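You operate a simulated robot arm through the tools that you are given. There is no shell and no other tool. Be economical: measure what you need, move in short steps, check, and stop when the job is done.

You are at the controls of a simulated robot arm. One attempt, no reset.

## Task
Fetch the green brush and set it on the bench by the meter. Then put two of the orange packers from the steel bench on the wooden bench. Keep to this order. Set down upright: orange packer.

It is judged by the outcome, as a careful person would: the job done as asked, and still so three seconds after it is handed in. It fails if anything else is knocked over, pushed out of place, dropped, spilled or broken.

## Robot
A 5-joint arm with a two-finger parallel gripper on a trunk, on a base that drives. Base frame: it is fixed to the floor where the robot stands at the start and does not move with it; the origin is under the middle of the robot, x ahead of it, y to its left, z up; the surface under the hand at the start is at about z = 0.8. Units: m, degrees, N and s.
It reaches about 1.134 m from its shoulder. Its first joint turns from -149.0 to 149.0 degrees. Places, roughly: bench by the meter [-3.1, 2.1, 0.8]; green brush (7x4x8 cm) [0.5, -0.2, 0.8]; wooden bench [-1.9, -0.7, 0.8]. Payload 1.57 kg.
The TCP is the grasp point between the finger pads, 0.03 m short of the fingertips. In the tool frame z runs along the fingers and y along their closing line. The gripper opens to 0.11 m. The fingers are 0.024 m wide and 0.012 m thick; the gripper's body (0.048 by 0.112 m) begins 0.078 m behind the TCP.
Orientation is told as [roll, pitch, yaw] about the base's x, y, z axes, in that order, counted from this pose: with the fingers straight down and closing along the base's y, the tool's x points along the base's -x, its y along +y and its z along -z.

## Interface
- The arm moves only by the tool drive_tool. Its argument "moves" is a list of rows, each a list of 3 entries, a list of its own where there are three numbers: the shift along the tool's x, y, z in cm, then the turn, a rotation vector about the tool's x, y, z in degrees, then the closure, from 0 (fully open) to 1 (shut). In form: [[[x, y, z], [wx, wy, wz], claw], ...]. A call has 1 to 8 rows; each row shifts and turns the commanded pose from where the row before left it, along the tool's axes as they then stand. Rows are played at 5 a second. More than 0.05 m and 8.6 degrees between two rows, or a gripper value outside its range, and nothing of the call is played. Where a pose cannot be reached the arm comes as near as it can. A force on the tool above 40 N (or 10 N above the force at the start of the call, whichever is more), or a blocked arm, ends the call early, and 0.2 s more pass. Each finger travels about 0.153 m/s and halts on what it meets, pressing with about 21 N; the grip force reading is that of the motor and also rises with nothing between the fingers. The clock runs only during rows and for 0.2 s after the last one: add rows that do not move to give the fingers time. The reply holds the time, the measured pose of the TCP, the force on the tool along the base axes, the opening and the grip force, in the units named above and with some noise, with the torque about the TCP (base axes, N m) and any sound that the robot's microphone picked up.
- Cameras (640 x 400 px; columns grow to the right, rows downward): "scene" is now at [0.0022, 0.1088, 1.7526]; the picture's right is [-0.76, -0.65, 0.00], its down [-0.50, 0.58, -0.65] and it looks along [0.42, -0.49, -0.76] (base axes); focal length 270 px, centre (320, 200). "wrist" rides on the gripper at [0.07, 0.016, -0.141] in the tool frame; the picture's right is [-0.23, 0.97, 0.00], its down [-0.86, -0.20, -0.48] and it looks along [-0.47, -0.11, 0.88] (tool axes); focal length 222 px, centre (320, 200). There is no depth. A picture from a camera that has moved, and an enlarged one, comes with that camera's place and axes in the base frame and with its lens.
- grab_frame(camera): a new picture of that camera. The clock stands still meanwhile.
- slide_trunk(by): slides the trunk up (or, below 0, down) by that many m; the arm and the scene camera ride with it, the base frame stays. It gives what a move gives, with no picture.
- roll_base(legs): drives the robot by 1 to 6 legs, each [ahead, turn to the left] in m and degrees, along the robot's own axes; the way and the turn of a leg run together, so that a leg with both is an arc; at most 1.5 m and 180 degrees a leg. The arm and the cameras ride along, it lands a little off, and it stops where it bumps. It gives what a move gives.
- head_to(pan, tilt): turns the head with the scene camera to pan (to the left, within 155 degrees either way) and tilt (down, from -29 to 69), counted from straight ahead of the robot. It gives what a move gives.
- close_up(camera, box): a new picture of the part [left, top, right, bottom] of that camera's present view, enlarged. The clock stands still meanwhile.
- hand_in(): hands the job in; it is judged then, once.

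Work in short steps. Places have to be worked out from the pictures, the camera data and where the tool is seen: move nearer, look again, correct. Check each grasp and each placing, and mend what went wrong. You have 165 turns and 120 pictures in all, those below and enlarged ones among them. Open the gripper and draw the arm clear of the work before you hand the job in, unless the task says otherwise; then end with one line.

The tools are called after ">>>" by a JSON object that holds its "op" and its "data". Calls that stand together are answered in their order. drive_tool: Moves the arm, as the interface text tells. Its arguments: {"type":"object","properties":{"moves":{"type":"array"}},"required":["moves"]} The other tools are called the same way: slide_trunk (by) slides the trunk up or down; roll_base (legs) drives the base; head_to (pan, tilt) turns the head that bears the scene camera; grab_frame (camera) takes a picture; close_up (camera, box) takes an enlarged picture of a part of a camera's view; hand_in () hands the job in.

At the start:

```text
time_s: 0.0
tcp_pos: [0.388, -0.5217, 1.0423]
tool_rot: [-0.2, 0.0, 0.3]
contact_force: [0.8, 1.1, 0.0]
ft_torque: [-0.02, -0.03, -0.01]
finger_gap: 0.1101
gripper_force: 0.1
trunk travel left (down, up): [-0.775, 0.195]
robot x, y, heading: [-0.0019, -0.0067, -0.2]
head pan, tilt: [-49.2, 49.6]
```

scene: 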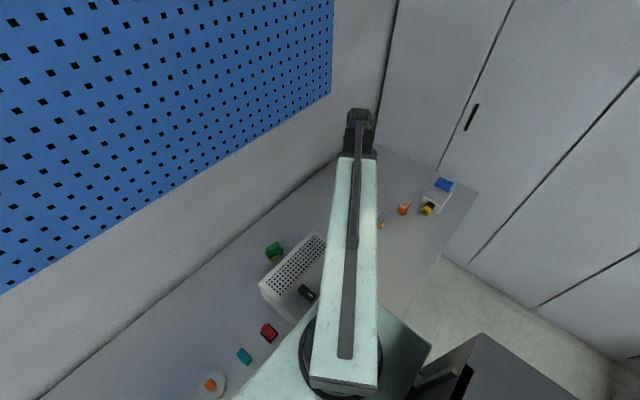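
wrist: 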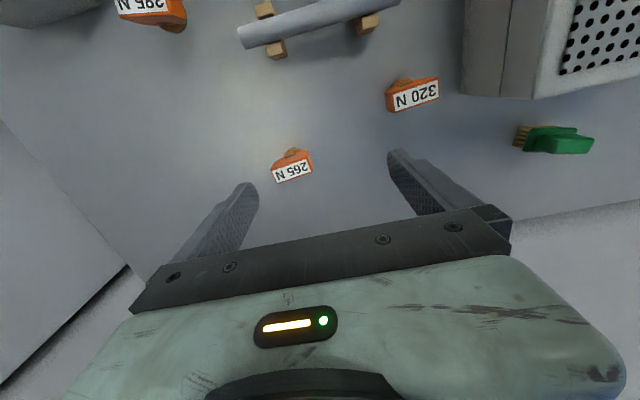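

The wrist view shows the brush near (0.49, -0.17), with three orange packers beyond it. I'll take closer looks at the brush and the packers.

>>> {"op": "close_up", "data": {"camera": "wrist", "box": [440, 60, 640, 185]}}

>>> {"op": "close_up", "data": {"camera": "scene", "box": [180, 160, 500, 400]}}

>>> {"op": "close_up", "data": {"camera": "wrist", "box": [80, 0, 480, 200]}}

```text
3.20 times, centred on (540, 122) of wrist
camera zoom: at [0.3183, -0.5048, 1.1835], right [0.22, 0.97, 0.0], down [0.86, -0.2, 0.48], along [0.46, -0.11, -0.88], focal length 711 px, centre (-384, 448)
```

zoom: 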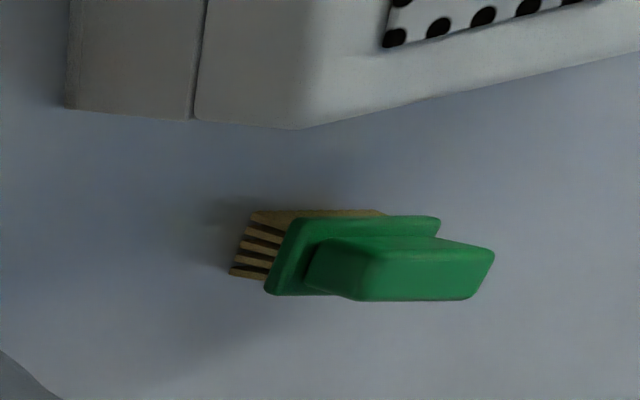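

```text
1.67 times, centred on (340, 280) of scene
camera zoom: at [0.0022, 0.1088, 1.7526], right [-0.76, -0.65, 0.0], down [-0.5, 0.58, -0.65], along [0.42, -0.49, -0.76], focal length 449 px, centre (287, 67)
```

zoom: 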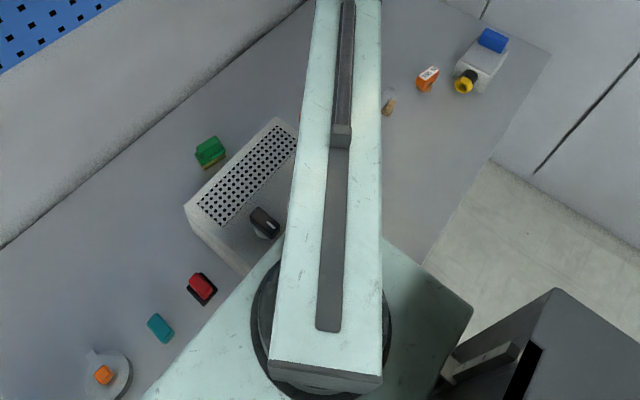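

```text
1.60 times, centred on (280, 100) of wrist
camera zoom: at [0.3183, -0.5048, 1.1835], right [0.22, 0.97, 0.0], down [0.86, -0.2, 0.48], along [0.46, -0.11, -0.88], focal length 355 px, centre (384, 360)
```

zoom: 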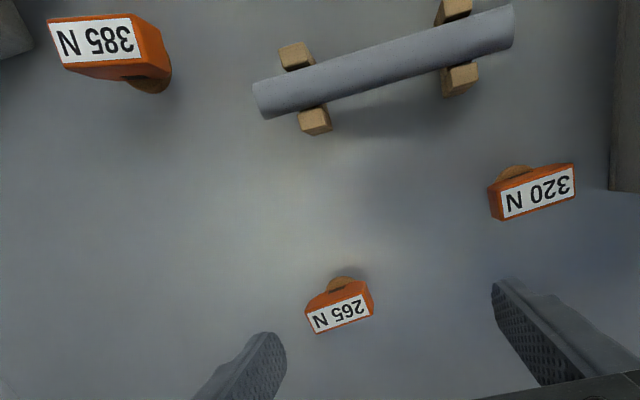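

The brush stands on its bristles with the handle block on top, between the perforated box and the back wall. I'll raise the tool slightly and move over to it for a close look.

>>> {"op": "drive_tool", "data": {"moves": [[[0, 0, -4], [0, 0, 0], 0], [[0, 4.5, 0], [0, 0, 0], 0], [[0, 4.5, 0], [0, 0, 0], 0], [[0, 4.5, 0], [0, 0, 0], 0], [[0, 4.5, 0], [0, 0, 0], 0], [[0, 4.5, 0], [0, 0, 0], 0], [[0, 4.5, 0], [0, 0, 0], 0], [[0, 4.5, 0], [0, 0, 0], 0]]}}

>>> {"op": "grab_frame", "data": {"camera": "wrist"}}

```text
time_s: 1.8
tcp_pos: [0.4861, -0.2893, 1.0422]
tool_rot: [-0.1, 0.3, 0.2]
contact_force: [0.2, -0.1, 0.8]
ft_torque: [-0.02, 0.04, -0.01]
finger_gap: 0.1101
gripper_force: 0.1
out of reach, approached as far as the arm can: row 1, 4, 5, 6, 7, 8
trunk travel left (down, up): [-0.775, 0.195]
robot x, y, heading: [0.0031, -0.0066, -0.0]
head pan, tilt: [-49.2, 49.6]
```

```text
114 pictures are left
camera wrist: at [0.4173, -0.2749, 1.1836], right [0.22, 0.97, 0.0], down [0.86, -0.2, 0.47], along [0.46, -0.11, -0.88], focal length 222 px, centre (320, 200)
```

wrist: 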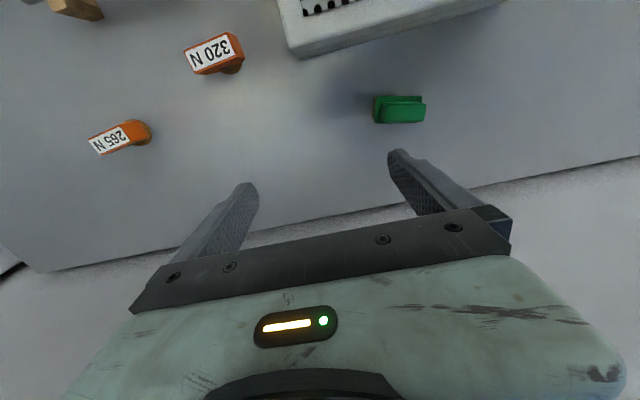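

The arm is at a reach limit this close in. I'll back the base 0.12 m so the brush, near (0.467, -0.18), sits at a better radius.

>>> {"op": "roll_base", "data": {"legs": [[-0.12, 0]]}}

>>> {"op": "drive_tool", "data": {"moves": [[[-4, 2.5, 0], [0, 0, 8], 0.3], [[-4, 2.5, 0], [0, 0, 8], 0.3], [[-2, 2.5, 0], [0, 0, 8], 0.3]]}}

>>> {"op": "grab_frame", "data": {"camera": "wrist"}}

```text
time_s: 3.0
tcp_pos: [0.3653, -0.2908, 1.0423]
tool_rot: [0.0, 0.2, 0.2]
contact_force: [0.4, 1.0, 0.7]
ft_torque: [0.04, 0.0, 0.0]
finger_gap: 0.1102
gripper_force: 0.0
trunk travel left (down, up): [-0.775, 0.195]
robot x, y, heading: [-0.1239, 0.0011, -0.1]
head pan, tilt: [-49.2, 49.6]
```

```text
time_s: 3.8
tcp_pos: [0.474, -0.228, 1.0425]
tool_rot: [-0.1, 0.2, -23.8]
contact_force: [0.0, 0.2, 0.2]
ft_torque: [0.03, 0.01, 0.02]
finger_gap: 0.077
gripper_force: 0.2
trunk travel left (down, up): [-0.775, 0.195]
robot x, y, heading: [-0.1201, 0.0002, 0.0]
head pan, tilt: [-49.2, 49.6]
```

```text
113 pictures are left
camera wrist: at [0.4177, -0.185, 1.1835], right [0.6, 0.8, 0.0], down [0.7, -0.53, 0.48], along [0.38, -0.29, -0.88], focal length 222 px, centre (320, 200)
```

wrist: 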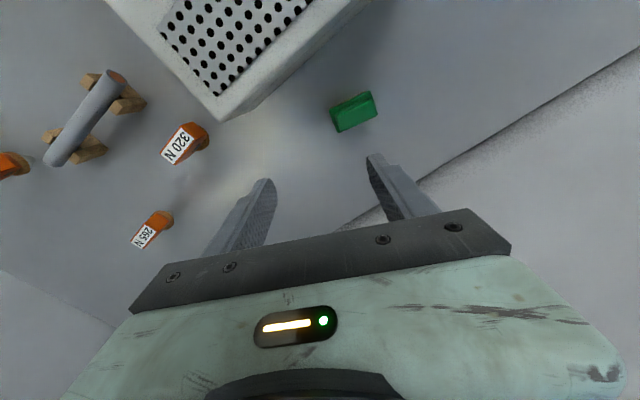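

The yaw sign is clear now (positive wz lowers yaw). The brush's short axis lies at about -13°, so I'll keep spinning to yaw ≈ -103.

>>> {"op": "drive_tool", "data": {"moves": [[[0, 0, 0], [0, 0, 8], 0.3], [[0, 0, 0], [0, 0, 8], 0.3], [[0, 0, 0], [0, 0, 8], 0.3], [[0, 0, 0], [0, 0, 8], 0.3], [[0, 0, 0], [0, 0, 8], 0.3], [[0, 0, 0], [0, 0, 8], 0.3], [[0, 0, 0], [0, 0, 8], 0.3], [[0, 0, 0], [0, 0, 8], 0.3]]}}

>>> {"op": "drive_tool", "data": {"moves": [[[0, 0, 0], [0, 0, 8], 0.3], [[0, 0, 0], [0, 0, 7.5], 0.3], [[2.5, 0, 0], [0, 0, 0], 0.3], [[2.5, 0, 0], [0, 0, 0], 0.3]]}}

>>> {"op": "grab_frame", "data": {"camera": "wrist"}}

>>> {"op": "grab_frame", "data": {"camera": "scene"}}

```text
time_s: 5.6
tcp_pos: [0.4746, -0.2284, 1.0432]
tool_rot: [-0.2, 0.1, -88.0]
contact_force: [-0.2, 0.2, -0.7]
ft_torque: [0.02, 0.03, 0.01]
finger_gap: 0.0771
gripper_force: 0.0
trunk travel left (down, up): [-0.775, 0.195]
robot x, y, heading: [-0.1202, -0.0004, -0.4]
head pan, tilt: [-49.2, 49.6]
```

```text
time_s: 6.6
tcp_pos: [0.4859, -0.1779, 1.0428]
tool_rot: [-0.2, -0.1, -103.3]
contact_force: [0.2, -0.5, 0.0]
ft_torque: [0.0, -0.03, 0.01]
finger_gap: 0.0769
gripper_force: 0.0
trunk travel left (down, up): [-0.775, 0.195]
robot x, y, heading: [-0.1193, -0.0023, -0.2]
head pan, tilt: [-49.2, 49.6]
```

```text
112 pictures are left
camera wrist: at [0.5184, -0.115, 1.1831], right [0.9, -0.45, 0.0], down [-0.39, -0.79, 0.48], along [-0.22, -0.43, -0.88], focal length 222 px, centre (320, 200)
```

wrist: 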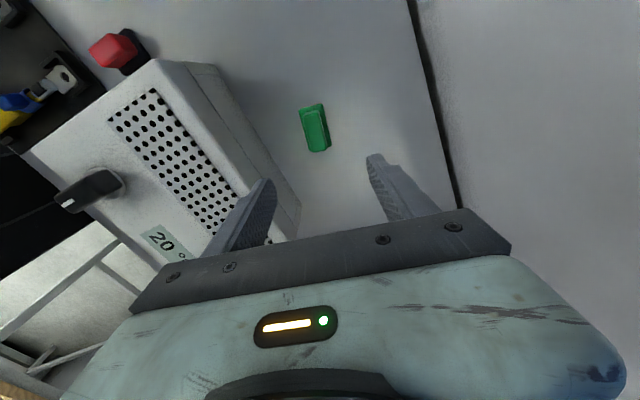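

```text
111 pictures are left
camera scene: at [-0.1183, 0.1092, 1.7525], right [-0.76, -0.65, 0.0], down [-0.5, 0.58, -0.65], along [0.42, -0.49, -0.76], focal length 270 px, centre (320, 200)
```

scene: 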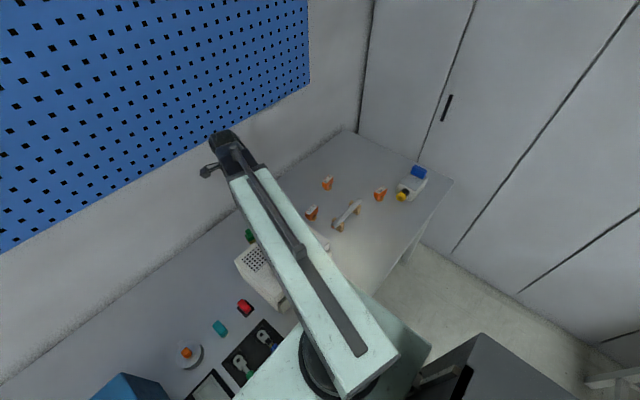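

TCP is about 1.3 cm short along tool x and 0.4 cm off in y. I'll correct that, then descend partway and check.

>>> {"op": "drive_tool", "data": {"moves": [[[1.3, -0.4, 0], [0, 0, 0], 0.3], [[0, 0, 4], [0, 0, 0], 0.3], [[0, 0, 4], [0, 0, 0], 0.3]]}}

>>> {"op": "grab_frame", "data": {"camera": "wrist"}}

```text
time_s: 7.4
tcp_pos: [0.4849, -0.1657, 1.0417]
tool_rot: [-0.3, -0.1, -103.3]
contact_force: [0.5, -0.1, 0.1]
ft_torque: [-0.01, 0.0, 0.01]
finger_gap: 0.0771
gripper_force: 0.1
out of reach, approached as far as the arm can: row 2, 3
trunk travel left (down, up): [-0.775, 0.195]
robot x, y, heading: [-0.1187, 0.0005, 0.1]
head pan, tilt: [-49.2, 49.6]
```

```text
110 pictures are left
camera wrist: at [0.5174, -0.1022, 1.1831], right [0.9, -0.45, 0.0], down [-0.39, -0.79, 0.48], along [-0.22, -0.43, -0.88], focal length 222 px, centre (320, 200)
```

wrist: 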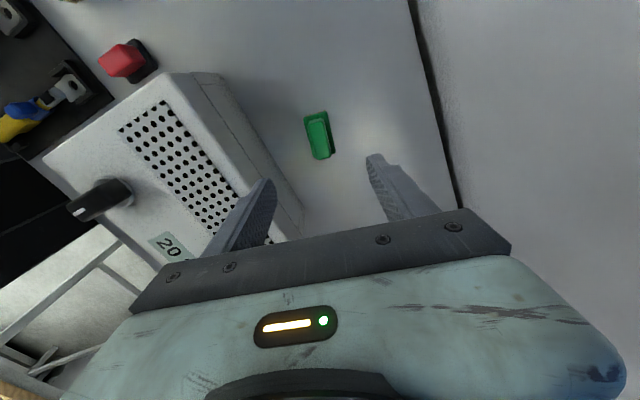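

The arm only moves in the plane, so height comes from the trunk. Alignment is good, so I'll lower the trunk 0.09 m and check again.

>>> {"op": "slide_trunk", "data": {"by": -0.09}}

>>> {"op": "grab_frame", "data": {"camera": "wrist"}}

>>> {"op": "grab_frame", "data": {"camera": "scene"}}

```text
time_s: 8.7
tcp_pos: [0.4847, -0.1665, 0.953]
tool_rot: [-0.2, -0.1, -103.3]
contact_force: [0.1, -0.2, -0.3]
ft_torque: [0.01, 0.02, 0.0]
finger_gap: 0.0771
gripper_force: 0.0
trunk travel left (down, up): [-0.685, 0.285]
robot x, y, heading: [-0.1193, -0.0036, 0.1]
head pan, tilt: [-49.2, 49.6]
```

```text
109 pictures are left
camera wrist: at [0.5173, -0.1022, 1.0932], right [0.9, -0.45, 0.0], down [-0.39, -0.79, 0.48], along [-0.22, -0.43, -0.88], focal length 222 px, centre (320, 200)
```

wrist: 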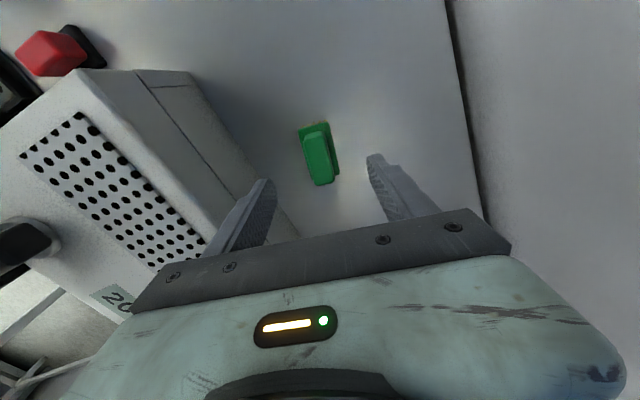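

```text
108 pictures are left
camera scene: at [-0.1185, 0.109, 1.6626], right [-0.76, -0.65, 0.0], down [-0.5, 0.58, -0.65], along [0.42, -0.49, -0.76], focal length 270 px, centre (320, 200)
```

scene: 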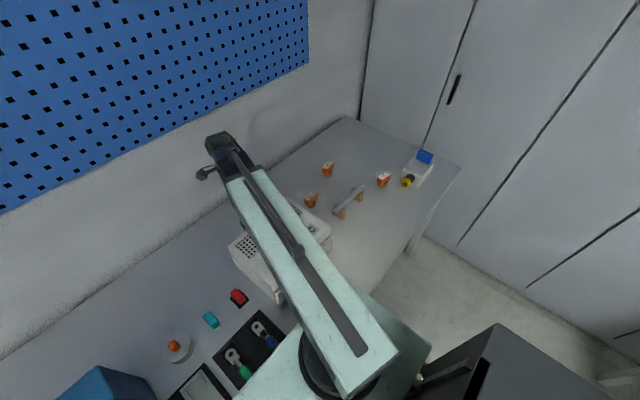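

The brush top projects right under the TCP, and the box top (about 0.87) stays clear of the gripper body. Lowering another 0.092 m to a TCP height of about 0.86.

>>> {"op": "slide_trunk", "data": {"by": -0.092}}

>>> {"op": "grab_frame", "data": {"camera": "wrist"}}

```text
time_s: 10.0
tcp_pos: [0.4842, -0.1658, 0.8608]
tool_rot: [-0.2, -0.1, -103.3]
contact_force: [0.6, 0.8, 0.2]
ft_torque: [0.03, 0.01, 0.02]
finger_gap: 0.0769
gripper_force: 0.0
trunk travel left (down, up): [-0.593, 0.377]
robot x, y, heading: [-0.1236, -0.0052, 0.1]
head pan, tilt: [-49.2, 49.6]
```

```text
107 pictures are left
camera wrist: at [0.5173, -0.1022, 1.0012], right [0.9, -0.45, 0.0], down [-0.39, -0.79, 0.48], along [-0.22, -0.43, -0.88], focal length 222 px, centre (320, 200)
```

wrist: 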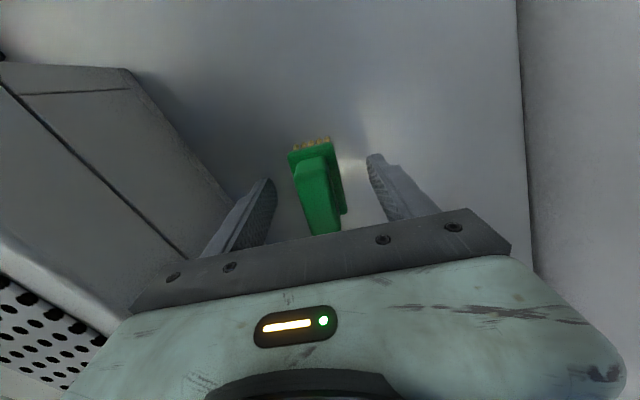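

The brush sits between the fingers, so I'll close.

>>> {"op": "drive_tool", "data": {"moves": [[[0, 0, 0], [0, 0, 0], 0.5], [[0, 0, 0], [0, 0, 0], 0.7], [[0, 0, 0], [0, 0, 0], 0.85], [[0, 0, 0], [0, 0, 0], 0.85]]}}

>>> {"op": "grab_frame", "data": {"camera": "wrist"}}

```text
time_s: 11.0
tcp_pos: [0.4859, -0.167, 0.8599]
tool_rot: [-0.2, -0.1, -103.3]
contact_force: [0.2, 0.1, 2.4]
ft_torque: [-0.04, -0.05, 0.01]
finger_gap: 0.037
gripper_force: 20.9
trunk travel left (down, up): [-0.593, 0.377]
robot x, y, heading: [-0.1218, -0.0036, -0.2]
head pan, tilt: [-49.2, 49.6]
```

```text
106 pictures are left
camera wrist: at [0.5173, -0.1022, 1.0012], right [0.9, -0.45, 0.0], down [-0.39, -0.79, 0.48], along [-0.22, -0.43, -0.88], focal length 222 px, centre (320, 200)
```

wrist: 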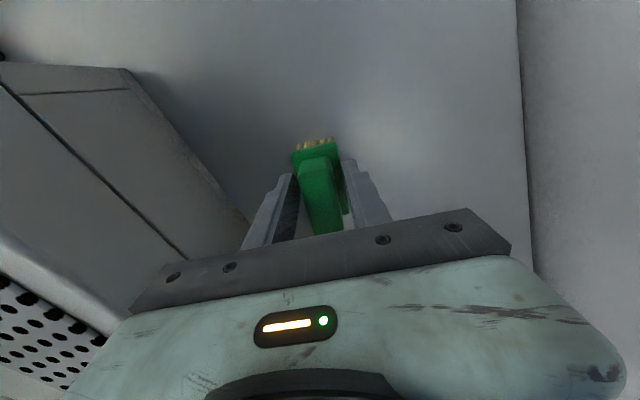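

It is gripped at a 3.7 cm gap. Lifting 0.25 m, then I'll survey the room.

>>> {"op": "slide_trunk", "data": {"by": 0.25}}

>>> {"op": "grab_frame", "data": {"camera": "wrist"}}

>>> {"op": "head_to", "data": {"pan": 110, "tilt": 20}}

>>> {"op": "grab_frame", "data": {"camera": "scene"}}

>>> {"op": "head_to", "data": {"pan": 155, "tilt": 20}}

>>> {"op": "grab_frame", "data": {"camera": "scene"}}

>>> {"op": "head_to", "data": {"pan": -150, "tilt": 25}}

>>> {"op": "grab_frame", "data": {"camera": "scene"}}

```text
time_s: 13.5
tcp_pos: [0.4848, -0.1657, 1.1099]
tool_rot: [-0.1, -0.1, -103.3]
contact_force: [0.0, -1.7, -0.2]
ft_torque: [-0.04, -0.02, -0.01]
finger_gap: 0.0231
gripper_force: 21.1
trunk travel left (down, up): [-0.843, 0.127]
robot x, y, heading: [-0.1165, -0.0024, -0.1]
head pan, tilt: [-49.2, 49.6]
```

```text
105 pictures are left
camera wrist: at [0.5175, -0.1022, 1.2511], right [0.9, -0.45, 0.0], down [-0.39, -0.79, 0.48], along [-0.22, -0.43, -0.88], focal length 222 px, centre (320, 200)
```

wrist: 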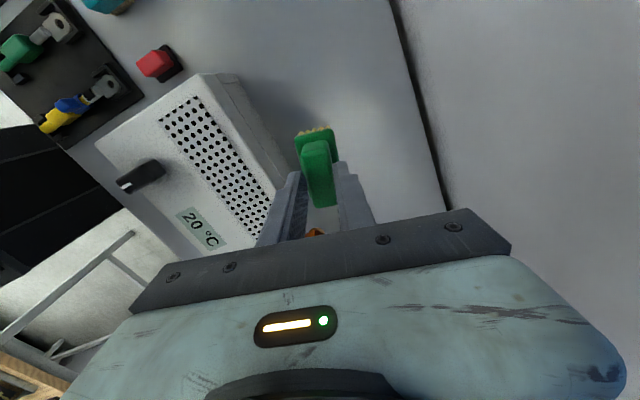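

```text
time_s: 16.0
tcp_pos: [0.4852, -0.1673, 1.1095]
tool_rot: [-0.2, -0.1, -103.3]
contact_force: [0.1, 0.2, -1.7]
ft_torque: [0.01, 0.01, -0.04]
finger_gap: 0.0234
gripper_force: 21.2
trunk travel left (down, up): [-0.843, 0.127]
robot x, y, heading: [-0.1192, -0.0012, -0.0]
head pan, tilt: [110.0, 20.0]
```

```text
104 pictures are left
camera scene: at [-0.2005, 0.2552, 1.8656], right [0.94, 0.34, 0.0], down [0.12, -0.32, -0.94], along [-0.32, 0.88, -0.34], focal length 270 px, centre (320, 200)
```

scene: 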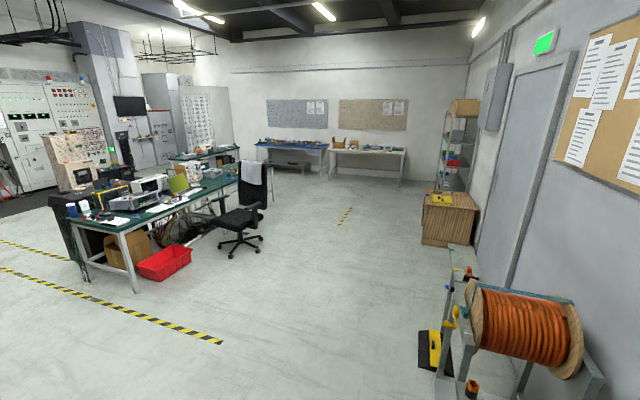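

```text
time_s: 17.1
tcp_pos: [0.4851, -0.1659, 1.11]
tool_rot: [-0.2, -0.2, -103.3]
contact_force: [-0.2, -0.3, -0.8]
ft_torque: [-0.01, 0.01, 0.01]
finger_gap: 0.0236
gripper_force: 20.9
trunk travel left (down, up): [-0.843, 0.127]
robot x, y, heading: [-0.1212, 0.0001, -0.1]
head pan, tilt: [154.7, 20.0]
```

```text
103 pictures are left
camera scene: at [-0.2529, 0.2076, 1.8656], right [0.43, 0.9, 0.0], down [0.31, -0.15, -0.94], along [-0.85, 0.4, -0.34], focal length 270 px, centre (320, 200)
```

scene: 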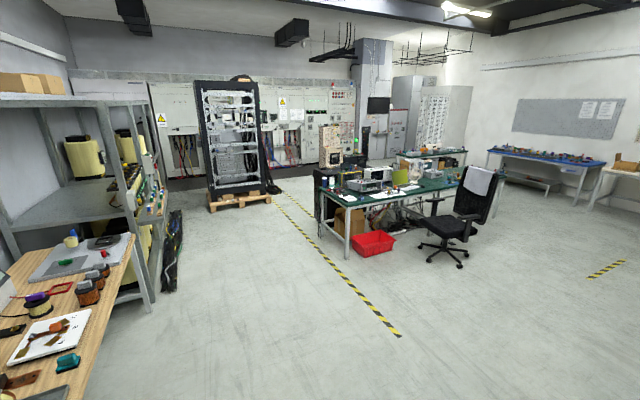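

```text
time_s: 21.3
tcp_pos: [0.4846, -0.1667, 1.1103]
tool_rot: [-0.3, -0.1, -103.3]
contact_force: [0.1, 0.2, -0.2]
ft_torque: [0.0, 0.02, -0.01]
finger_gap: 0.0232
gripper_force: 21.4
trunk travel left (down, up): [-0.843, 0.127]
robot x, y, heading: [-0.1233, -0.0029, -0.0]
head pan, tilt: [-150.0, 25.0]
```

```text
102 pictures are left
camera scene: at [-0.2486, 0.1216, 1.8576], right [-0.5, 0.87, 0.0], down [0.37, 0.21, -0.91], along [-0.79, -0.45, -0.42], focal length 270 px, centre (320, 200)
```

scene: 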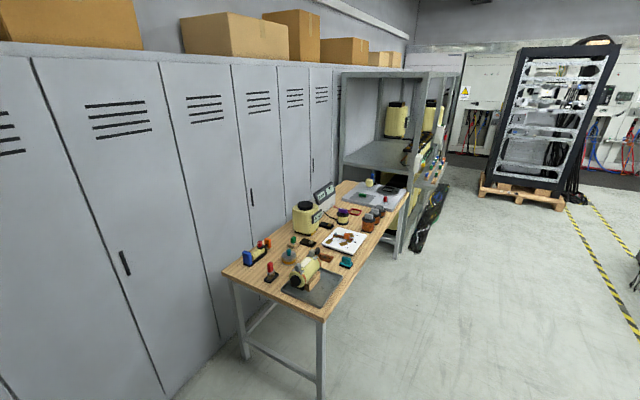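

The gap is now a steady 2.3 cm, so the grip has settled onto the handle. The bench by the meter is the green-topped one. I'll check the hold, then back off, turn left and drive partway.

>>> {"op": "close_up", "data": {"camera": "wrist", "box": [240, 100, 400, 250]}}

>>> {"op": "roll_base", "data": {"legs": [[-0.3, 0], [0, 140], [1.2, 0]]}}

>>> {"op": "head_to", "data": {"pan": 0, "tilt": 25}}

>>> {"op": "grab_frame", "data": {"camera": "scene"}}

>>> {"op": "grab_frame", "data": {"camera": "wrist"}}

```text
2.67 times, centred on (320, 175) of wrist
camera zoom: at [0.5174, -0.1022, 1.2511], right [0.9, -0.45, 0.0], down [-0.39, -0.79, 0.48], along [-0.22, -0.43, -0.88], focal length 592 px, centre (320, 267)
```

zoom: 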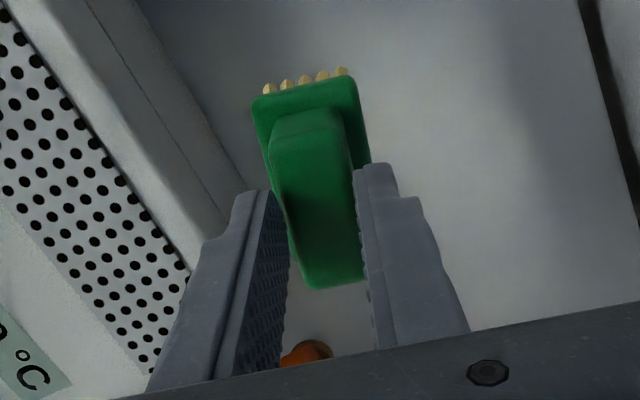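

```text
time_s: 34.8
tcp_pos: [-1.6898, 1.292, 1.1101]
tool_rot: [-0.1, -0.1, 36.3]
contact_force: [-0.2, -0.5, -0.3]
ft_torque: [-0.02, 0.02, -0.01]
finger_gap: 0.023
gripper_force: 21.3
trunk travel left (down, up): [-0.843, 0.127]
robot x, y, heading: [-1.3295, 0.7773, 139.5]
head pan, tilt: [-150.0, 25.0]
```

```text
time_s: 37.1
tcp_pos: [-1.6898, 1.2922, 1.11]
tool_rot: [-0.2, 0.0, 36.3]
contact_force: [-0.4, -0.2, -0.5]
ft_torque: [0.01, -0.03, 0.02]
finger_gap: 0.0231
gripper_force: 21.2
trunk travel left (down, up): [-0.843, 0.127]
robot x, y, heading: [-1.3326, 0.7737, 139.1]
head pan, tilt: [0.0, 25.0]
```

```text
100 pictures are left
camera scene: at [-1.4818, 0.6799, 1.8575], right [0.65, 0.76, 0.0], down [0.32, -0.28, -0.91], along [-0.69, 0.59, -0.42], focal length 270 px, centre (320, 200)
```

scene: 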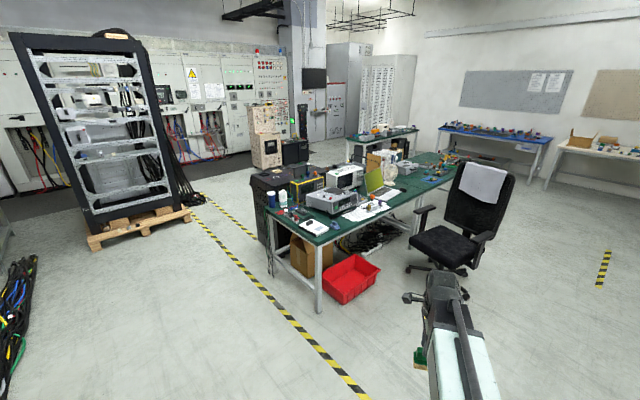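

```text
99 pictures are left
camera wrist: at [-1.7563, 1.2645, 1.2511], right [-0.39, 0.92, 0.0], down [0.81, 0.35, 0.48], along [0.44, 0.19, -0.88], focal length 222 px, centre (320, 200)
```

wrist: 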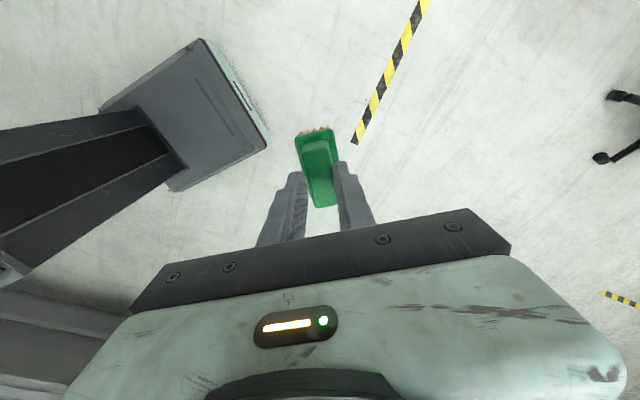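

The bench runs along +y, with its near end at about y = 1.7 and x from -3.4 to -2.65. I'll look at that end more closely to find the meter and some free space.

>>> {"op": "close_up", "data": {"camera": "scene", "box": [250, 140, 430, 260]}}

```text
3.33 times, centred on (340, 200) of scene
camera zoom: at [-1.4818, 0.6799, 1.8575], right [0.65, 0.76, 0.0], down [0.32, -0.28, -0.91], along [-0.69, 0.59, -0.42], focal length 899 px, centre (253, 200)
```

zoom: 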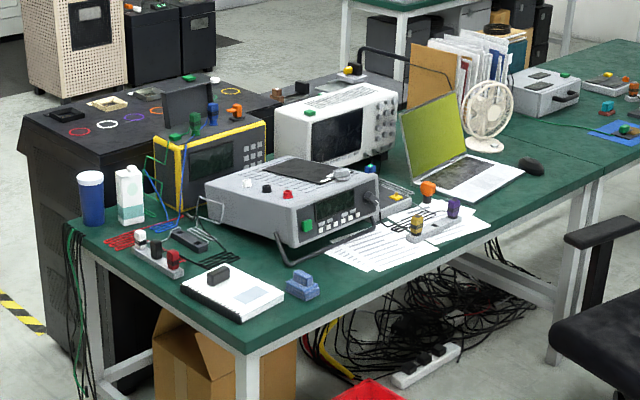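

The grey meter is on this end, with possible free spots along the front edge beside the notebook and papers. I'll drive to about (-1.9, 1.85) and face the bench (-x).

>>> {"op": "roll_base", "data": {"legs": [[0, -21], [1.2, 0], [0, 62]]}}

>>> {"op": "head_to", "data": {"pan": 0, "tilt": 45}}

>>> {"op": "grab_frame", "data": {"camera": "scene"}}

```text
time_s: 47.0
tcp_pos: [-2.507, 1.9876, 1.11]
tool_rot: [-0.3, -0.1, 77.2]
contact_force: [-0.3, -0.6, -0.9]
ft_torque: [-0.01, 0.01, -0.03]
finger_gap: 0.0233
gripper_force: 20.8
trunk travel left (down, up): [-0.843, 0.127]
robot x, y, heading: [-1.8998, 1.8406, 179.5]
head pan, tilt: [0.0, 25.0]
```

```text
time_s: 47.8
tcp_pos: [-2.5073, 1.9881, 1.1101]
tool_rot: [-0.3, -0.2, 77.1]
contact_force: [0.0, 0.5, -0.5]
ft_torque: [0.0, 0.03, 0.0]
finger_gap: 0.0232
gripper_force: 20.9
trunk travel left (down, up): [-0.843, 0.127]
robot x, y, heading: [-1.9025, 1.8435, 179.6]
head pan, tilt: [0.0, 45.0]
```

```text
97 pictures are left
camera scene: at [-1.9421, 1.6734, 1.827], right [0.01, 1.0, 0.0], down [0.71, 0.0, -0.71], along [-0.71, 0.0, -0.71], focal length 270 px, centre (320, 200)
```

scene: 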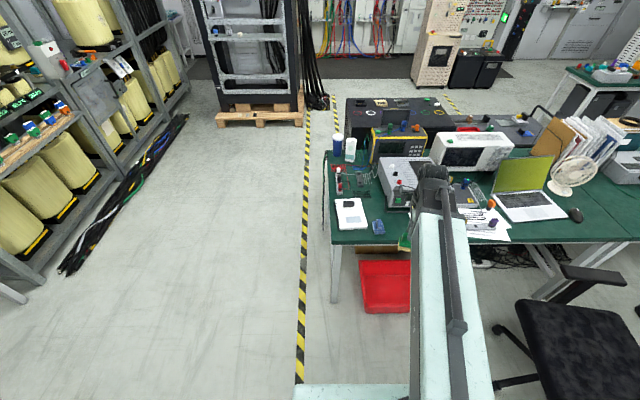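

>>> {"op": "close_up", "data": {"camera": "scene", "box": [310, 130, 530, 260]}}

>>> {"op": "grab_frame", "data": {"camera": "wrist"}}

```text
2.91 times, centred on (420, 195) of scene
camera zoom: at [-1.9421, 1.6734, 1.827], right [0.01, 1.0, 0.0], down [0.71, 0.0, -0.71], along [-0.71, 0.0, -0.71], focal length 784 px, centre (29, 214)
```

zoom: 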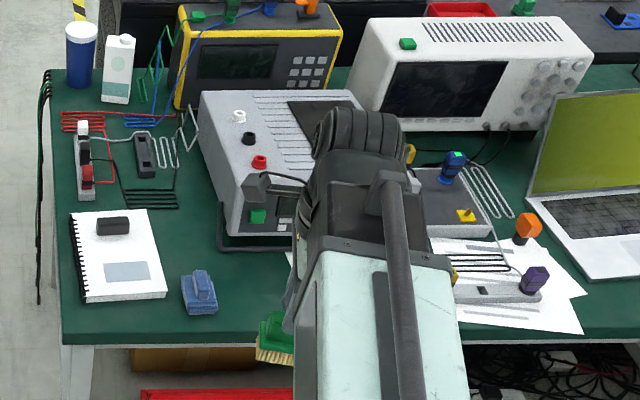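

```text
95 pictures are left
camera wrist: at [-2.5404, 1.9237, 1.2511], right [-0.9, 0.44, 0.0], down [0.38, 0.79, 0.48], along [0.21, 0.43, -0.88], focal length 222 px, centre (320, 200)
```

wrist: 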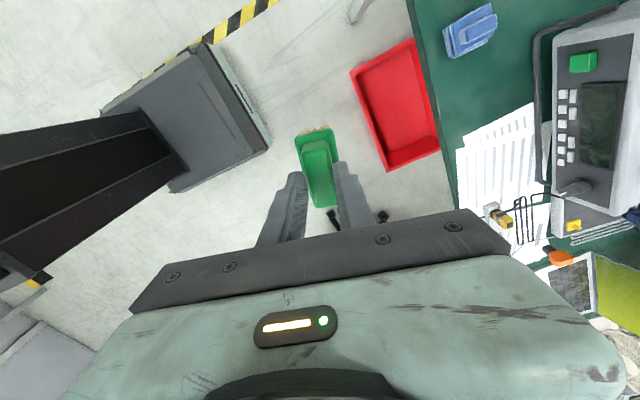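

Free green area lies in front of the meter between the blue block and the papers, with its centre near (-2.80, 2.07). I'll move the TCP above it.

>>> {"op": "drive_tool", "data": {"moves": [[[-0.24, 4.35, 0], [0, 0, 0], 0.85], [[-0.24, 4.35, 0], [0, 0, 0], 0.85], [[-0.24, 4.35, 0], [0, 0, 0], 0.85], [[-0.24, 4.35, 0], [0, 0, 0], 0.85], [[-0.24, 4.35, 0], [0, 0, 0], 0.85], [[-0.24, 4.35, 0], [0, 0, 0], 0.85], [[-0.24, 4.35, 0], [0, 0, 0], 0.85]]}}

>>> {"op": "grab_frame", "data": {"camera": "wrist"}}

>>> {"op": "close_up", "data": {"camera": "scene", "box": [350, 130, 510, 240]}}

```text
time_s: 49.4
tcp_pos: [-2.8012, 2.074, 1.1099]
tool_rot: [-0.2, -0.1, 77.1]
contact_force: [-1.1, 0.1, -0.2]
ft_torque: [-0.02, -0.01, -0.02]
finger_gap: 0.0235
gripper_force: 21.3
trunk travel left (down, up): [-0.843, 0.127]
robot x, y, heading: [-1.9032, 1.846, 179.6]
head pan, tilt: [0.0, 45.0]
```

```text
94 pictures are left
camera wrist: at [-2.8344, 2.0092, 1.2506], right [-0.9, 0.44, 0.0], down [0.38, 0.79, 0.48], along [0.21, 0.43, -0.88], focal length 222 px, centre (320, 200)
```

wrist: 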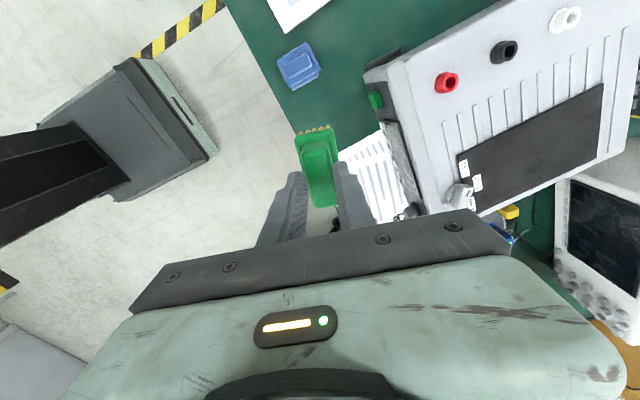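

```text
3.64 times, centred on (430, 185) of scene
camera zoom: at [-1.9427, 1.6738, 1.827], right [0.01, 1.0, 0.0], down [0.71, 0.0, -0.71], along [-0.71, 0.0, -0.71], focal length 980 px, centre (-80, 254)
```

zoom: 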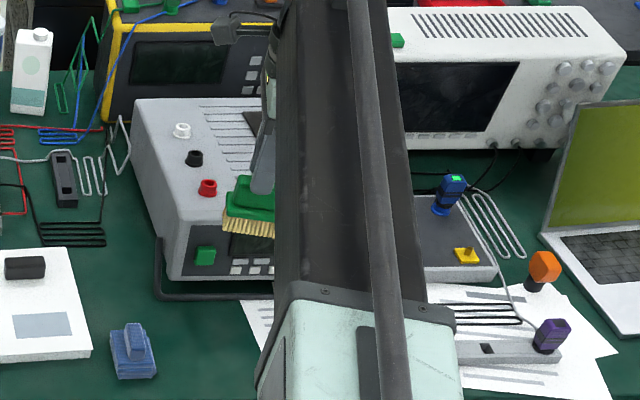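

The landing spot projects onto clear green bench. I'll lower 0.19 m, then creep down.

>>> {"op": "slide_trunk", "data": {"by": -0.19}}

>>> {"op": "grab_frame", "data": {"camera": "wrist"}}

>>> {"op": "close_up", "data": {"camera": "scene", "box": [350, 110, 510, 220]}}

```text
time_s: 51.5
tcp_pos: [-2.8021, 2.073, 0.9201]
tool_rot: [-0.1, -0.1, 77.1]
contact_force: [0.5, 0.2, -0.9]
ft_torque: [-0.02, 0.01, -0.01]
finger_gap: 0.0233
gripper_force: 20.7
trunk travel left (down, up): [-0.653, 0.317]
robot x, y, heading: [-1.9035, 1.846, 179.7]
head pan, tilt: [0.0, 45.0]
```

```text
92 pictures are left
camera wrist: at [-2.8332, 2.0089, 1.0611], right [-0.9, 0.44, 0.0], down [0.38, 0.79, 0.48], along [0.21, 0.43, -0.88], focal length 222 px, centre (320, 200)
```

wrist: 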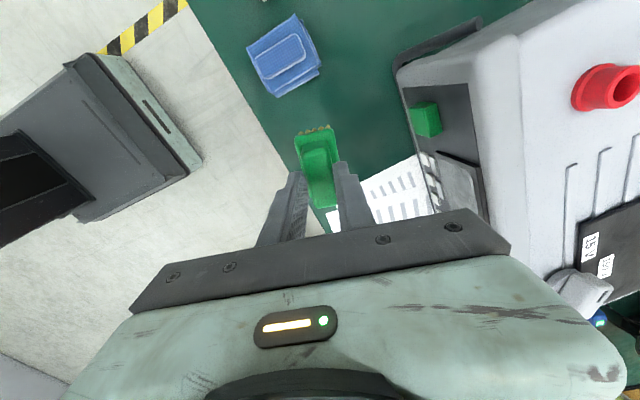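

```text
3.64 times, centred on (430, 165) of scene
camera zoom: at [-1.942, 1.6737, 1.637], right [0.01, 1.0, 0.0], down [0.71, 0.0, -0.71], along [-0.71, 0.0, -0.71], focal length 980 px, centre (-80, 327)
```

zoom: 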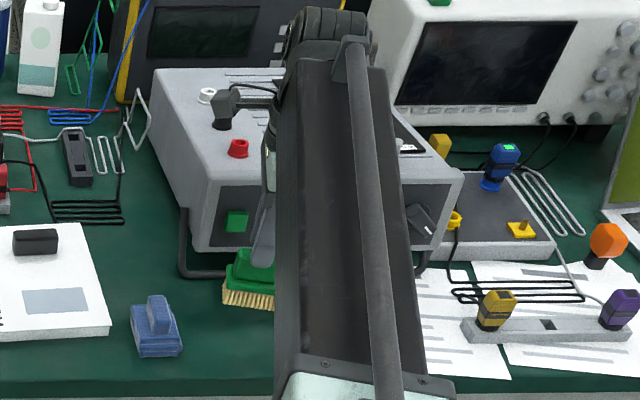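

The bristles look about 2.5 cm above the bench. Creeping down.

>>> {"op": "slide_trunk", "data": {"by": -0.018}}

>>> {"op": "slide_trunk", "data": {"by": -0.006}}

>>> {"op": "close_up", "data": {"camera": "scene", "box": [370, 130, 450, 220]}}

```text
time_s: 52.2
tcp_pos: [-2.8015, 2.0738, 0.9022]
tool_rot: [-0.2, -0.1, 77.1]
contact_force: [0.3, -0.1, -1.7]
ft_torque: [0.0, 0.02, -0.01]
finger_gap: 0.0232
gripper_force: 21.3
trunk travel left (down, up): [-0.635, 0.335]
robot x, y, heading: [-1.8965, 1.8463, 179.7]
head pan, tilt: [0.0, 45.0]
```

```text
time_s: 52.7
tcp_pos: [-2.8004, 2.0737, 0.8952]
tool_rot: [-0.2, -0.1, 77.1]
contact_force: [-0.8, -0.4, -0.8]
ft_torque: [0.0, 0.01, 0.03]
finger_gap: 0.0232
gripper_force: 20.7
trunk travel left (down, up): [-0.629, 0.341]
robot x, y, heading: [-1.9056, 1.8412, 179.6]
head pan, tilt: [0.0, 45.0]
```

```text
4.44 times, centred on (410, 175) of scene
camera zoom: at [-1.942, 1.6737, 1.6129], right [0.01, 1.0, 0.0], down [0.71, 0.0, -0.71], along [-0.71, 0.0, -0.71], focal length 1198 px, centre (-80, 311)
```

zoom: 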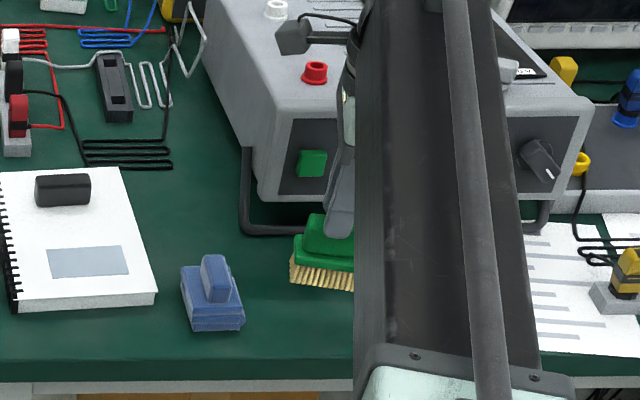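

No contact yet. I'll continue in small steps.

>>> {"op": "slide_trunk", "data": {"by": -0.006}}

>>> {"op": "slide_trunk", "data": {"by": -0.005}}

>>> {"op": "close_up", "data": {"camera": "scene", "box": [370, 130, 450, 220]}}

```text
time_s: 53.3
tcp_pos: [-2.7997, 2.0735, 0.8908]
tool_rot: [-0.1, -0.1, 77.2]
contact_force: [1.3, 0.6, -0.2]
ft_torque: [0.0, -0.04, 0.0]
finger_gap: 0.0232
gripper_force: 20.7
trunk travel left (down, up): [-0.623, 0.347]
robot x, y, heading: [-1.9027, 1.8456, 179.7]
head pan, tilt: [0.0, 45.0]
```

```text
time_s: 53.8
tcp_pos: [-2.8021, 2.0729, 0.8839]
tool_rot: [-0.2, 0.0, 77.0]
contact_force: [0.6, 0.1, -0.1]
ft_torque: [0.03, -0.02, -0.01]
finger_gap: 0.0234
gripper_force: 21.2
trunk travel left (down, up): [-0.618, 0.352]
robot x, y, heading: [-1.9011, 1.8432, 179.8]
head pan, tilt: [0.0, 45.0]
```

```text
4.44 times, centred on (410, 175) of scene
camera zoom: at [-1.942, 1.6737, 1.6019], right [0.01, 1.0, 0.0], down [0.71, 0.0, -0.71], along [-0.71, 0.0, -0.71], focal length 1198 px, centre (-80, 311)
```

zoom: 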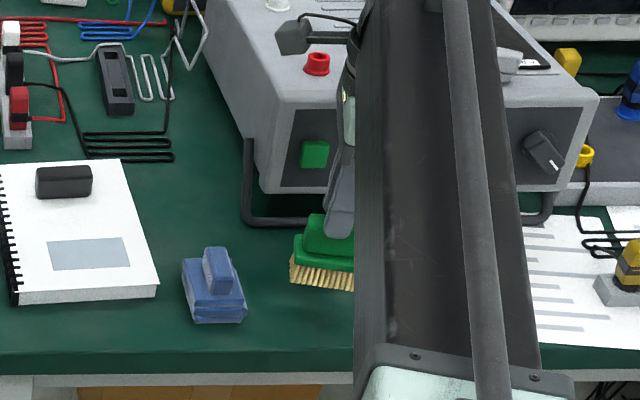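

The geometry says the bristles are within millimetres of the bench. A few more 4 mm steps while I watch the force.

>>> {"op": "slide_trunk", "data": {"by": -0.004}}

>>> {"op": "slide_trunk", "data": {"by": -0.004}}

>>> {"op": "close_up", "data": {"camera": "wrist", "box": [240, 100, 400, 250]}}

```text
time_s: 54.3
tcp_pos: [-2.8016, 2.074, 0.8811]
tool_rot: [-0.2, -0.1, 77.2]
contact_force: [0.2, 0.7, -1.1]
ft_torque: [0.05, 0.01, -0.04]
finger_gap: 0.0233
gripper_force: 20.9
trunk travel left (down, up): [-0.614, 0.356]
robot x, y, heading: [-1.9022, 1.8442, 179.5]
head pan, tilt: [0.0, 45.0]
```

```text
time_s: 54.9
tcp_pos: [-2.7998, 2.0736, 0.8773]
tool_rot: [-0.2, -0.1, 77.0]
contact_force: [0.7, -0.2, -1.6]
ft_torque: [-0.03, 0.0, 0.03]
finger_gap: 0.0234
gripper_force: 21.1
trunk travel left (down, up): [-0.61, 0.36]
robot x, y, heading: [-1.9017, 1.8386, 179.5]
head pan, tilt: [0.0, 45.0]
```

```text
2.67 times, centred on (320, 175) of wrist
camera zoom: at [-2.8332, 2.0088, 1.018], right [-0.9, 0.44, 0.0], down [0.38, 0.79, 0.48], along [0.21, 0.43, -0.88], focal length 592 px, centre (320, 267)
```

zoom: 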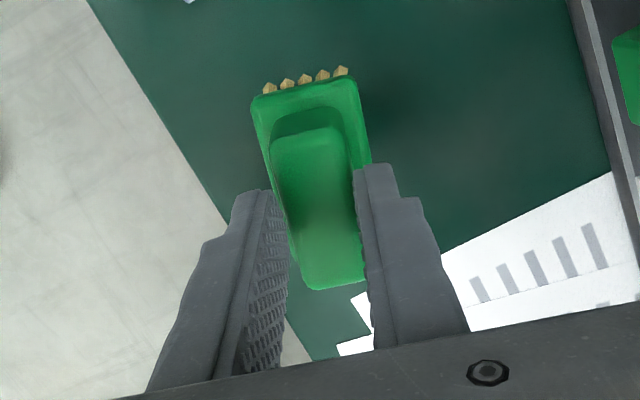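

Still the same attitude in the grip, with no contact force. Continuing.

>>> {"op": "slide_trunk", "data": {"by": -0.004}}

>>> {"op": "slide_trunk", "data": {"by": -0.003}}

>>> {"op": "slide_trunk", "data": {"by": -0.003}}

>>> {"op": "close_up", "data": {"camera": "scene", "box": [370, 130, 450, 220]}}

```text
time_s: 55.4
tcp_pos: [-2.8006, 2.0732, 0.8741]
tool_rot: [-0.1, -0.1, 77.1]
contact_force: [1.1, -0.3, -1.1]
ft_torque: [0.03, 0.03, 0.0]
finger_gap: 0.0233
gripper_force: 21.1
trunk travel left (down, up): [-0.606, 0.364]
robot x, y, heading: [-1.9007, 1.8434, 179.8]
head pan, tilt: [0.0, 45.0]
```

```text
time_s: 55.9
tcp_pos: [-2.8009, 2.0731, 0.8709]
tool_rot: [-0.3, -0.1, 77.1]
contact_force: [0.7, 0.1, 0.2]
ft_torque: [0.02, 0.05, 0.02]
finger_gap: 0.023
gripper_force: 20.8
trunk travel left (down, up): [-0.603, 0.367]
robot x, y, heading: [-1.9013, 1.8437, 179.6]
head pan, tilt: [0.0, 45.0]
```

```text
time_s: 56.4
tcp_pos: [-2.801, 2.0736, 0.8673]
tool_rot: [-0.2, -0.1, 77.2]
contact_force: [1.1, 0.6, 0.3]
ft_torque: [0.03, 0.0, 0.03]
finger_gap: 0.0234
gripper_force: 21.0
trunk travel left (down, up): [-0.6, 0.37]
robot x, y, heading: [-1.9012, 1.8416, 179.5]
head pan, tilt: [0.0, 45.0]
```

```text
4.44 times, centred on (410, 175) of scene
camera zoom: at [-1.942, 1.6737, 1.5839], right [0.01, 1.0, 0.0], down [0.71, 0.0, -0.71], along [-0.71, 0.0, -0.71], focal length 1198 px, centre (-80, 311)
```

zoom: 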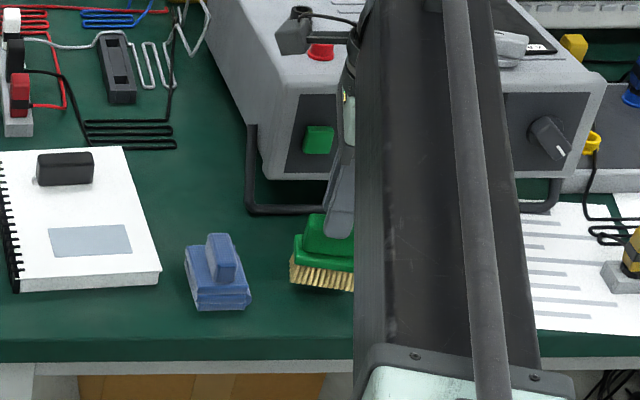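

>>> {"op": "slide_trunk", "data": {"by": -0.003}}

>>> {"op": "slide_trunk", "data": {"by": -0.003}}

>>> {"op": "slide_trunk", "data": {"by": -0.003}}

>>> {"op": "close_up", "data": {"camera": "wrist", "box": [240, 100, 400, 250]}}

```text
time_s: 57.0
tcp_pos: [-2.8008, 2.0738, 0.8639]
tool_rot: [-0.2, 0.0, 77.0]
contact_force: [0.7, 1.0, 0.3]
ft_torque: [0.06, 0.01, -0.03]
finger_gap: 0.023
gripper_force: 21.2
trunk travel left (down, up): [-0.597, 0.373]
robot x, y, heading: [-1.8987, 1.8425, 179.7]
head pan, tilt: [0.0, 45.0]
```

```text
time_s: 57.5
tcp_pos: [-2.8011, 2.0733, 0.8615]
tool_rot: [-0.1, -0.1, 77.1]
contact_force: [0.8, 0.3, 0.0]
ft_torque: [-0.01, -0.02, -0.02]
finger_gap: 0.0232
gripper_force: 21.1
trunk travel left (down, up): [-0.594, 0.376]
robot x, y, heading: [-1.9007, 1.8413, 179.5]
head pan, tilt: [0.0, 45.0]
```

```text
time_s: 58.0
tcp_pos: [-2.801, 2.0736, 0.8578]
tool_rot: [-0.3, -0.1, 77.1]
contact_force: [0.4, 0.0, -0.5]
ft_torque: [-0.01, -0.02, 0.01]
finger_gap: 0.0232
gripper_force: 21.3
trunk travel left (down, up): [-0.591, 0.379]
robot x, y, heading: [-1.9003, 1.8456, 179.6]
head pan, tilt: [0.0, 45.0]
```

```text
2.67 times, centred on (320, 175) of wrist
camera zoom: at [-2.8332, 2.0089, 0.999], right [-0.9, 0.44, 0.0], down [0.38, 0.79, 0.48], along [0.21, 0.43, -0.88], focal length 592 px, centre (320, 267)
```

zoom: 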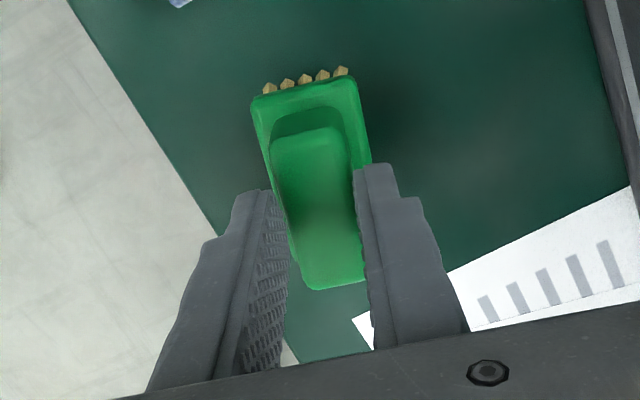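

Parallax suggests this bench surface is a little lower, near 0.77–0.78. I'll keep stepping down and watch for contact.

>>> {"op": "slide_trunk", "data": {"by": -0.004}}

>>> {"op": "slide_trunk", "data": {"by": -0.004}}

>>> {"op": "slide_trunk", "data": {"by": -0.004}}

>>> {"op": "close_up", "data": {"camera": "scene", "box": [370, 130, 450, 220]}}

>>> {"op": "close_up", "data": {"camera": "wrist", "box": [240, 100, 400, 250]}}

```text
time_s: 58.5
tcp_pos: [-2.8011, 2.0735, 0.8532]
tool_rot: [-0.2, -0.1, 77.1]
contact_force: [-0.3, -0.2, -0.3]
ft_torque: [0.0, -0.01, -0.02]
finger_gap: 0.0231
gripper_force: 21.3
trunk travel left (down, up): [-0.587, 0.383]
robot x, y, heading: [-1.9053, 1.8462, 179.6]
head pan, tilt: [0.0, 45.0]
```

```text
time_s: 59.0
tcp_pos: [-2.8016, 2.0743, 0.8507]
tool_rot: [-0.2, -0.1, 77.1]
contact_force: [0.0, 1.0, -0.2]
ft_torque: [0.0, 0.01, 0.02]
finger_gap: 0.0229
gripper_force: 21.3
trunk travel left (down, up): [-0.583, 0.387]
robot x, y, heading: [-1.9034, 1.8412, 179.5]
head pan, tilt: [0.0, 45.0]
```

```text
time_s: 59.6
tcp_pos: [-2.8001, 2.0726, 0.8479]
tool_rot: [-0.2, -0.1, 77.1]
contact_force: [-2.8, 1.6, 13.6]
ft_torque: [-0.16, 0.13, -0.01]
finger_gap: 0.0232
gripper_force: 20.8
trunk travel left (down, up): [-0.579, 0.391]
robot x, y, heading: [-1.9023, 1.8404, 179.8]
head pan, tilt: [0.0, 45.0]
```

```text
4.44 times, centred on (410, 175) of scene
camera zoom: at [-1.9404, 1.6733, 1.5632], right [0.01, 1.0, 0.0], down [0.71, 0.0, -0.71], along [-0.71, 0.01, -0.71], focal length 1198 px, centre (-80, 311)
```

zoom: 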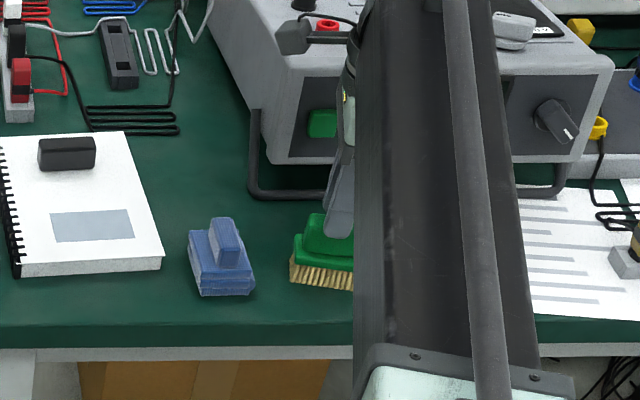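

```text
2.67 times, centred on (320, 175) of wrist
camera zoom: at [-2.8324, 2.0087, 0.9884], right [-0.9, 0.44, 0.0], down [0.38, 0.79, 0.48], along [0.21, 0.43, -0.88], focal length 592 px, centre (320, 267)
```

zoom: 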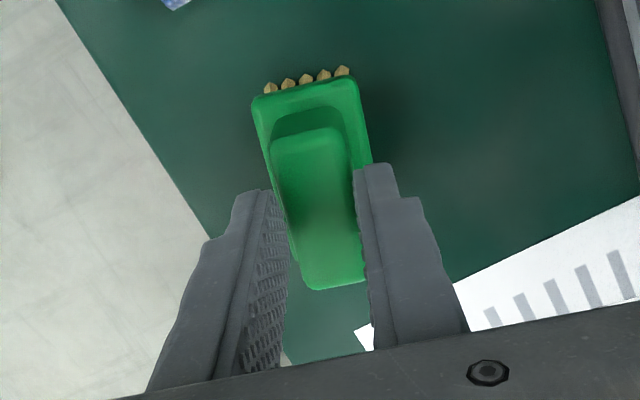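

Contact at 13.6 N. I'll ease up 2 mm and open gently.

>>> {"op": "slide_trunk", "data": {"by": 0.002}}

>>> {"op": "drive_tool", "data": {"moves": [[[0, 0, 0], [0, 0, 0], 0.76], [[0, 0, 0], [0, 0, 0], 0.7], [[0, 0, 0], [0, 0, 0], 0.55], [[0, 0, 0], [0, 0, 0], 0.45], [[0, 0, 0], [0, 0, 0], 0.45]]}}

>>> {"op": "grab_frame", "data": {"camera": "wrist"}}

```text
time_s: 60.1
tcp_pos: [-2.8015, 2.0735, 0.8466]
tool_rot: [-0.3, -0.1, 77.0]
contact_force: [-0.2, -0.4, -1.2]
ft_torque: [-0.02, 0.03, -0.02]
finger_gap: 0.0233
gripper_force: 21.3
trunk travel left (down, up): [-0.581, 0.389]
robot x, y, heading: [-1.8983, 1.8449, 179.7]
head pan, tilt: [0.0, 45.0]
```

```text
time_s: 61.3
tcp_pos: [-2.8012, 2.0736, 0.8481]
tool_rot: [-0.3, -0.1, 77.1]
contact_force: [-1.1, 0.1, 0.5]
ft_torque: [0.01, -0.03, -0.03]
finger_gap: 0.0605
gripper_force: 0.0
trunk travel left (down, up): [-0.581, 0.389]
robot x, y, heading: [-1.9018, 1.842, 179.5]
head pan, tilt: [0.0, 45.0]
```

```text
83 pictures are left
camera wrist: at [-2.8332, 2.0088, 0.9891], right [-0.9, 0.44, 0.0], down [0.38, 0.79, 0.48], along [0.21, 0.43, -0.88], focal length 222 px, centre (320, 200)
```

wrist: 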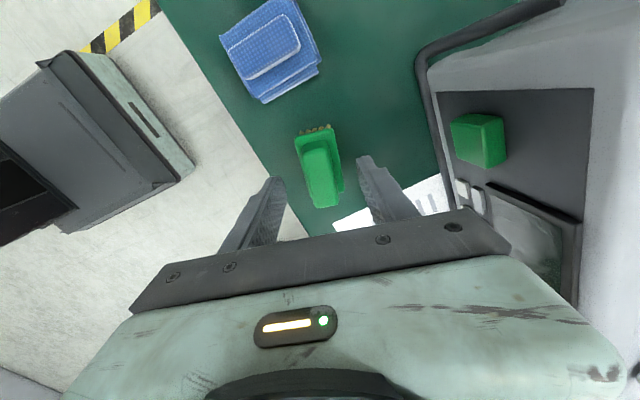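

The brush stands free. Raising the trunk and verifying.

>>> {"op": "slide_trunk", "data": {"by": 0.26}}

>>> {"op": "grab_frame", "data": {"camera": "wrist"}}

```text
time_s: 64.0
tcp_pos: [-2.801, 2.0744, 1.1077]
tool_rot: [-0.3, -0.1, 77.1]
contact_force: [0.5, -0.5, 0.8]
ft_torque: [0.0, -0.02, -0.02]
finger_gap: 0.0604
gripper_force: 0.1
trunk travel left (down, up): [-0.841, 0.129]
robot x, y, heading: [-1.9022, 1.8436, 179.9]
head pan, tilt: [0.0, 45.0]
```

```text
82 pictures are left
camera wrist: at [-2.8333, 2.0088, 1.249], right [-0.9, 0.44, 0.0], down [0.38, 0.79, 0.48], along [0.21, 0.43, -0.88], focal length 222 px, centre (320, 200)
```

wrist: 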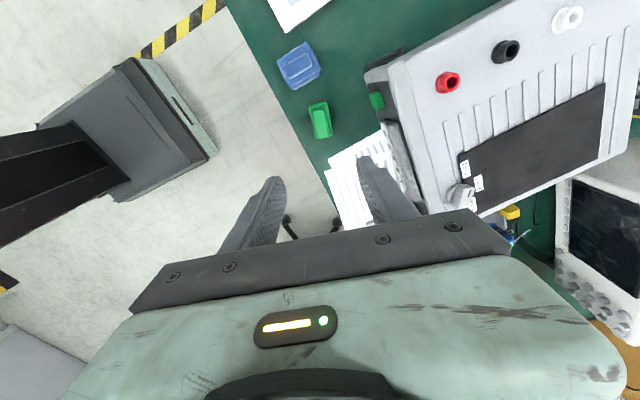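

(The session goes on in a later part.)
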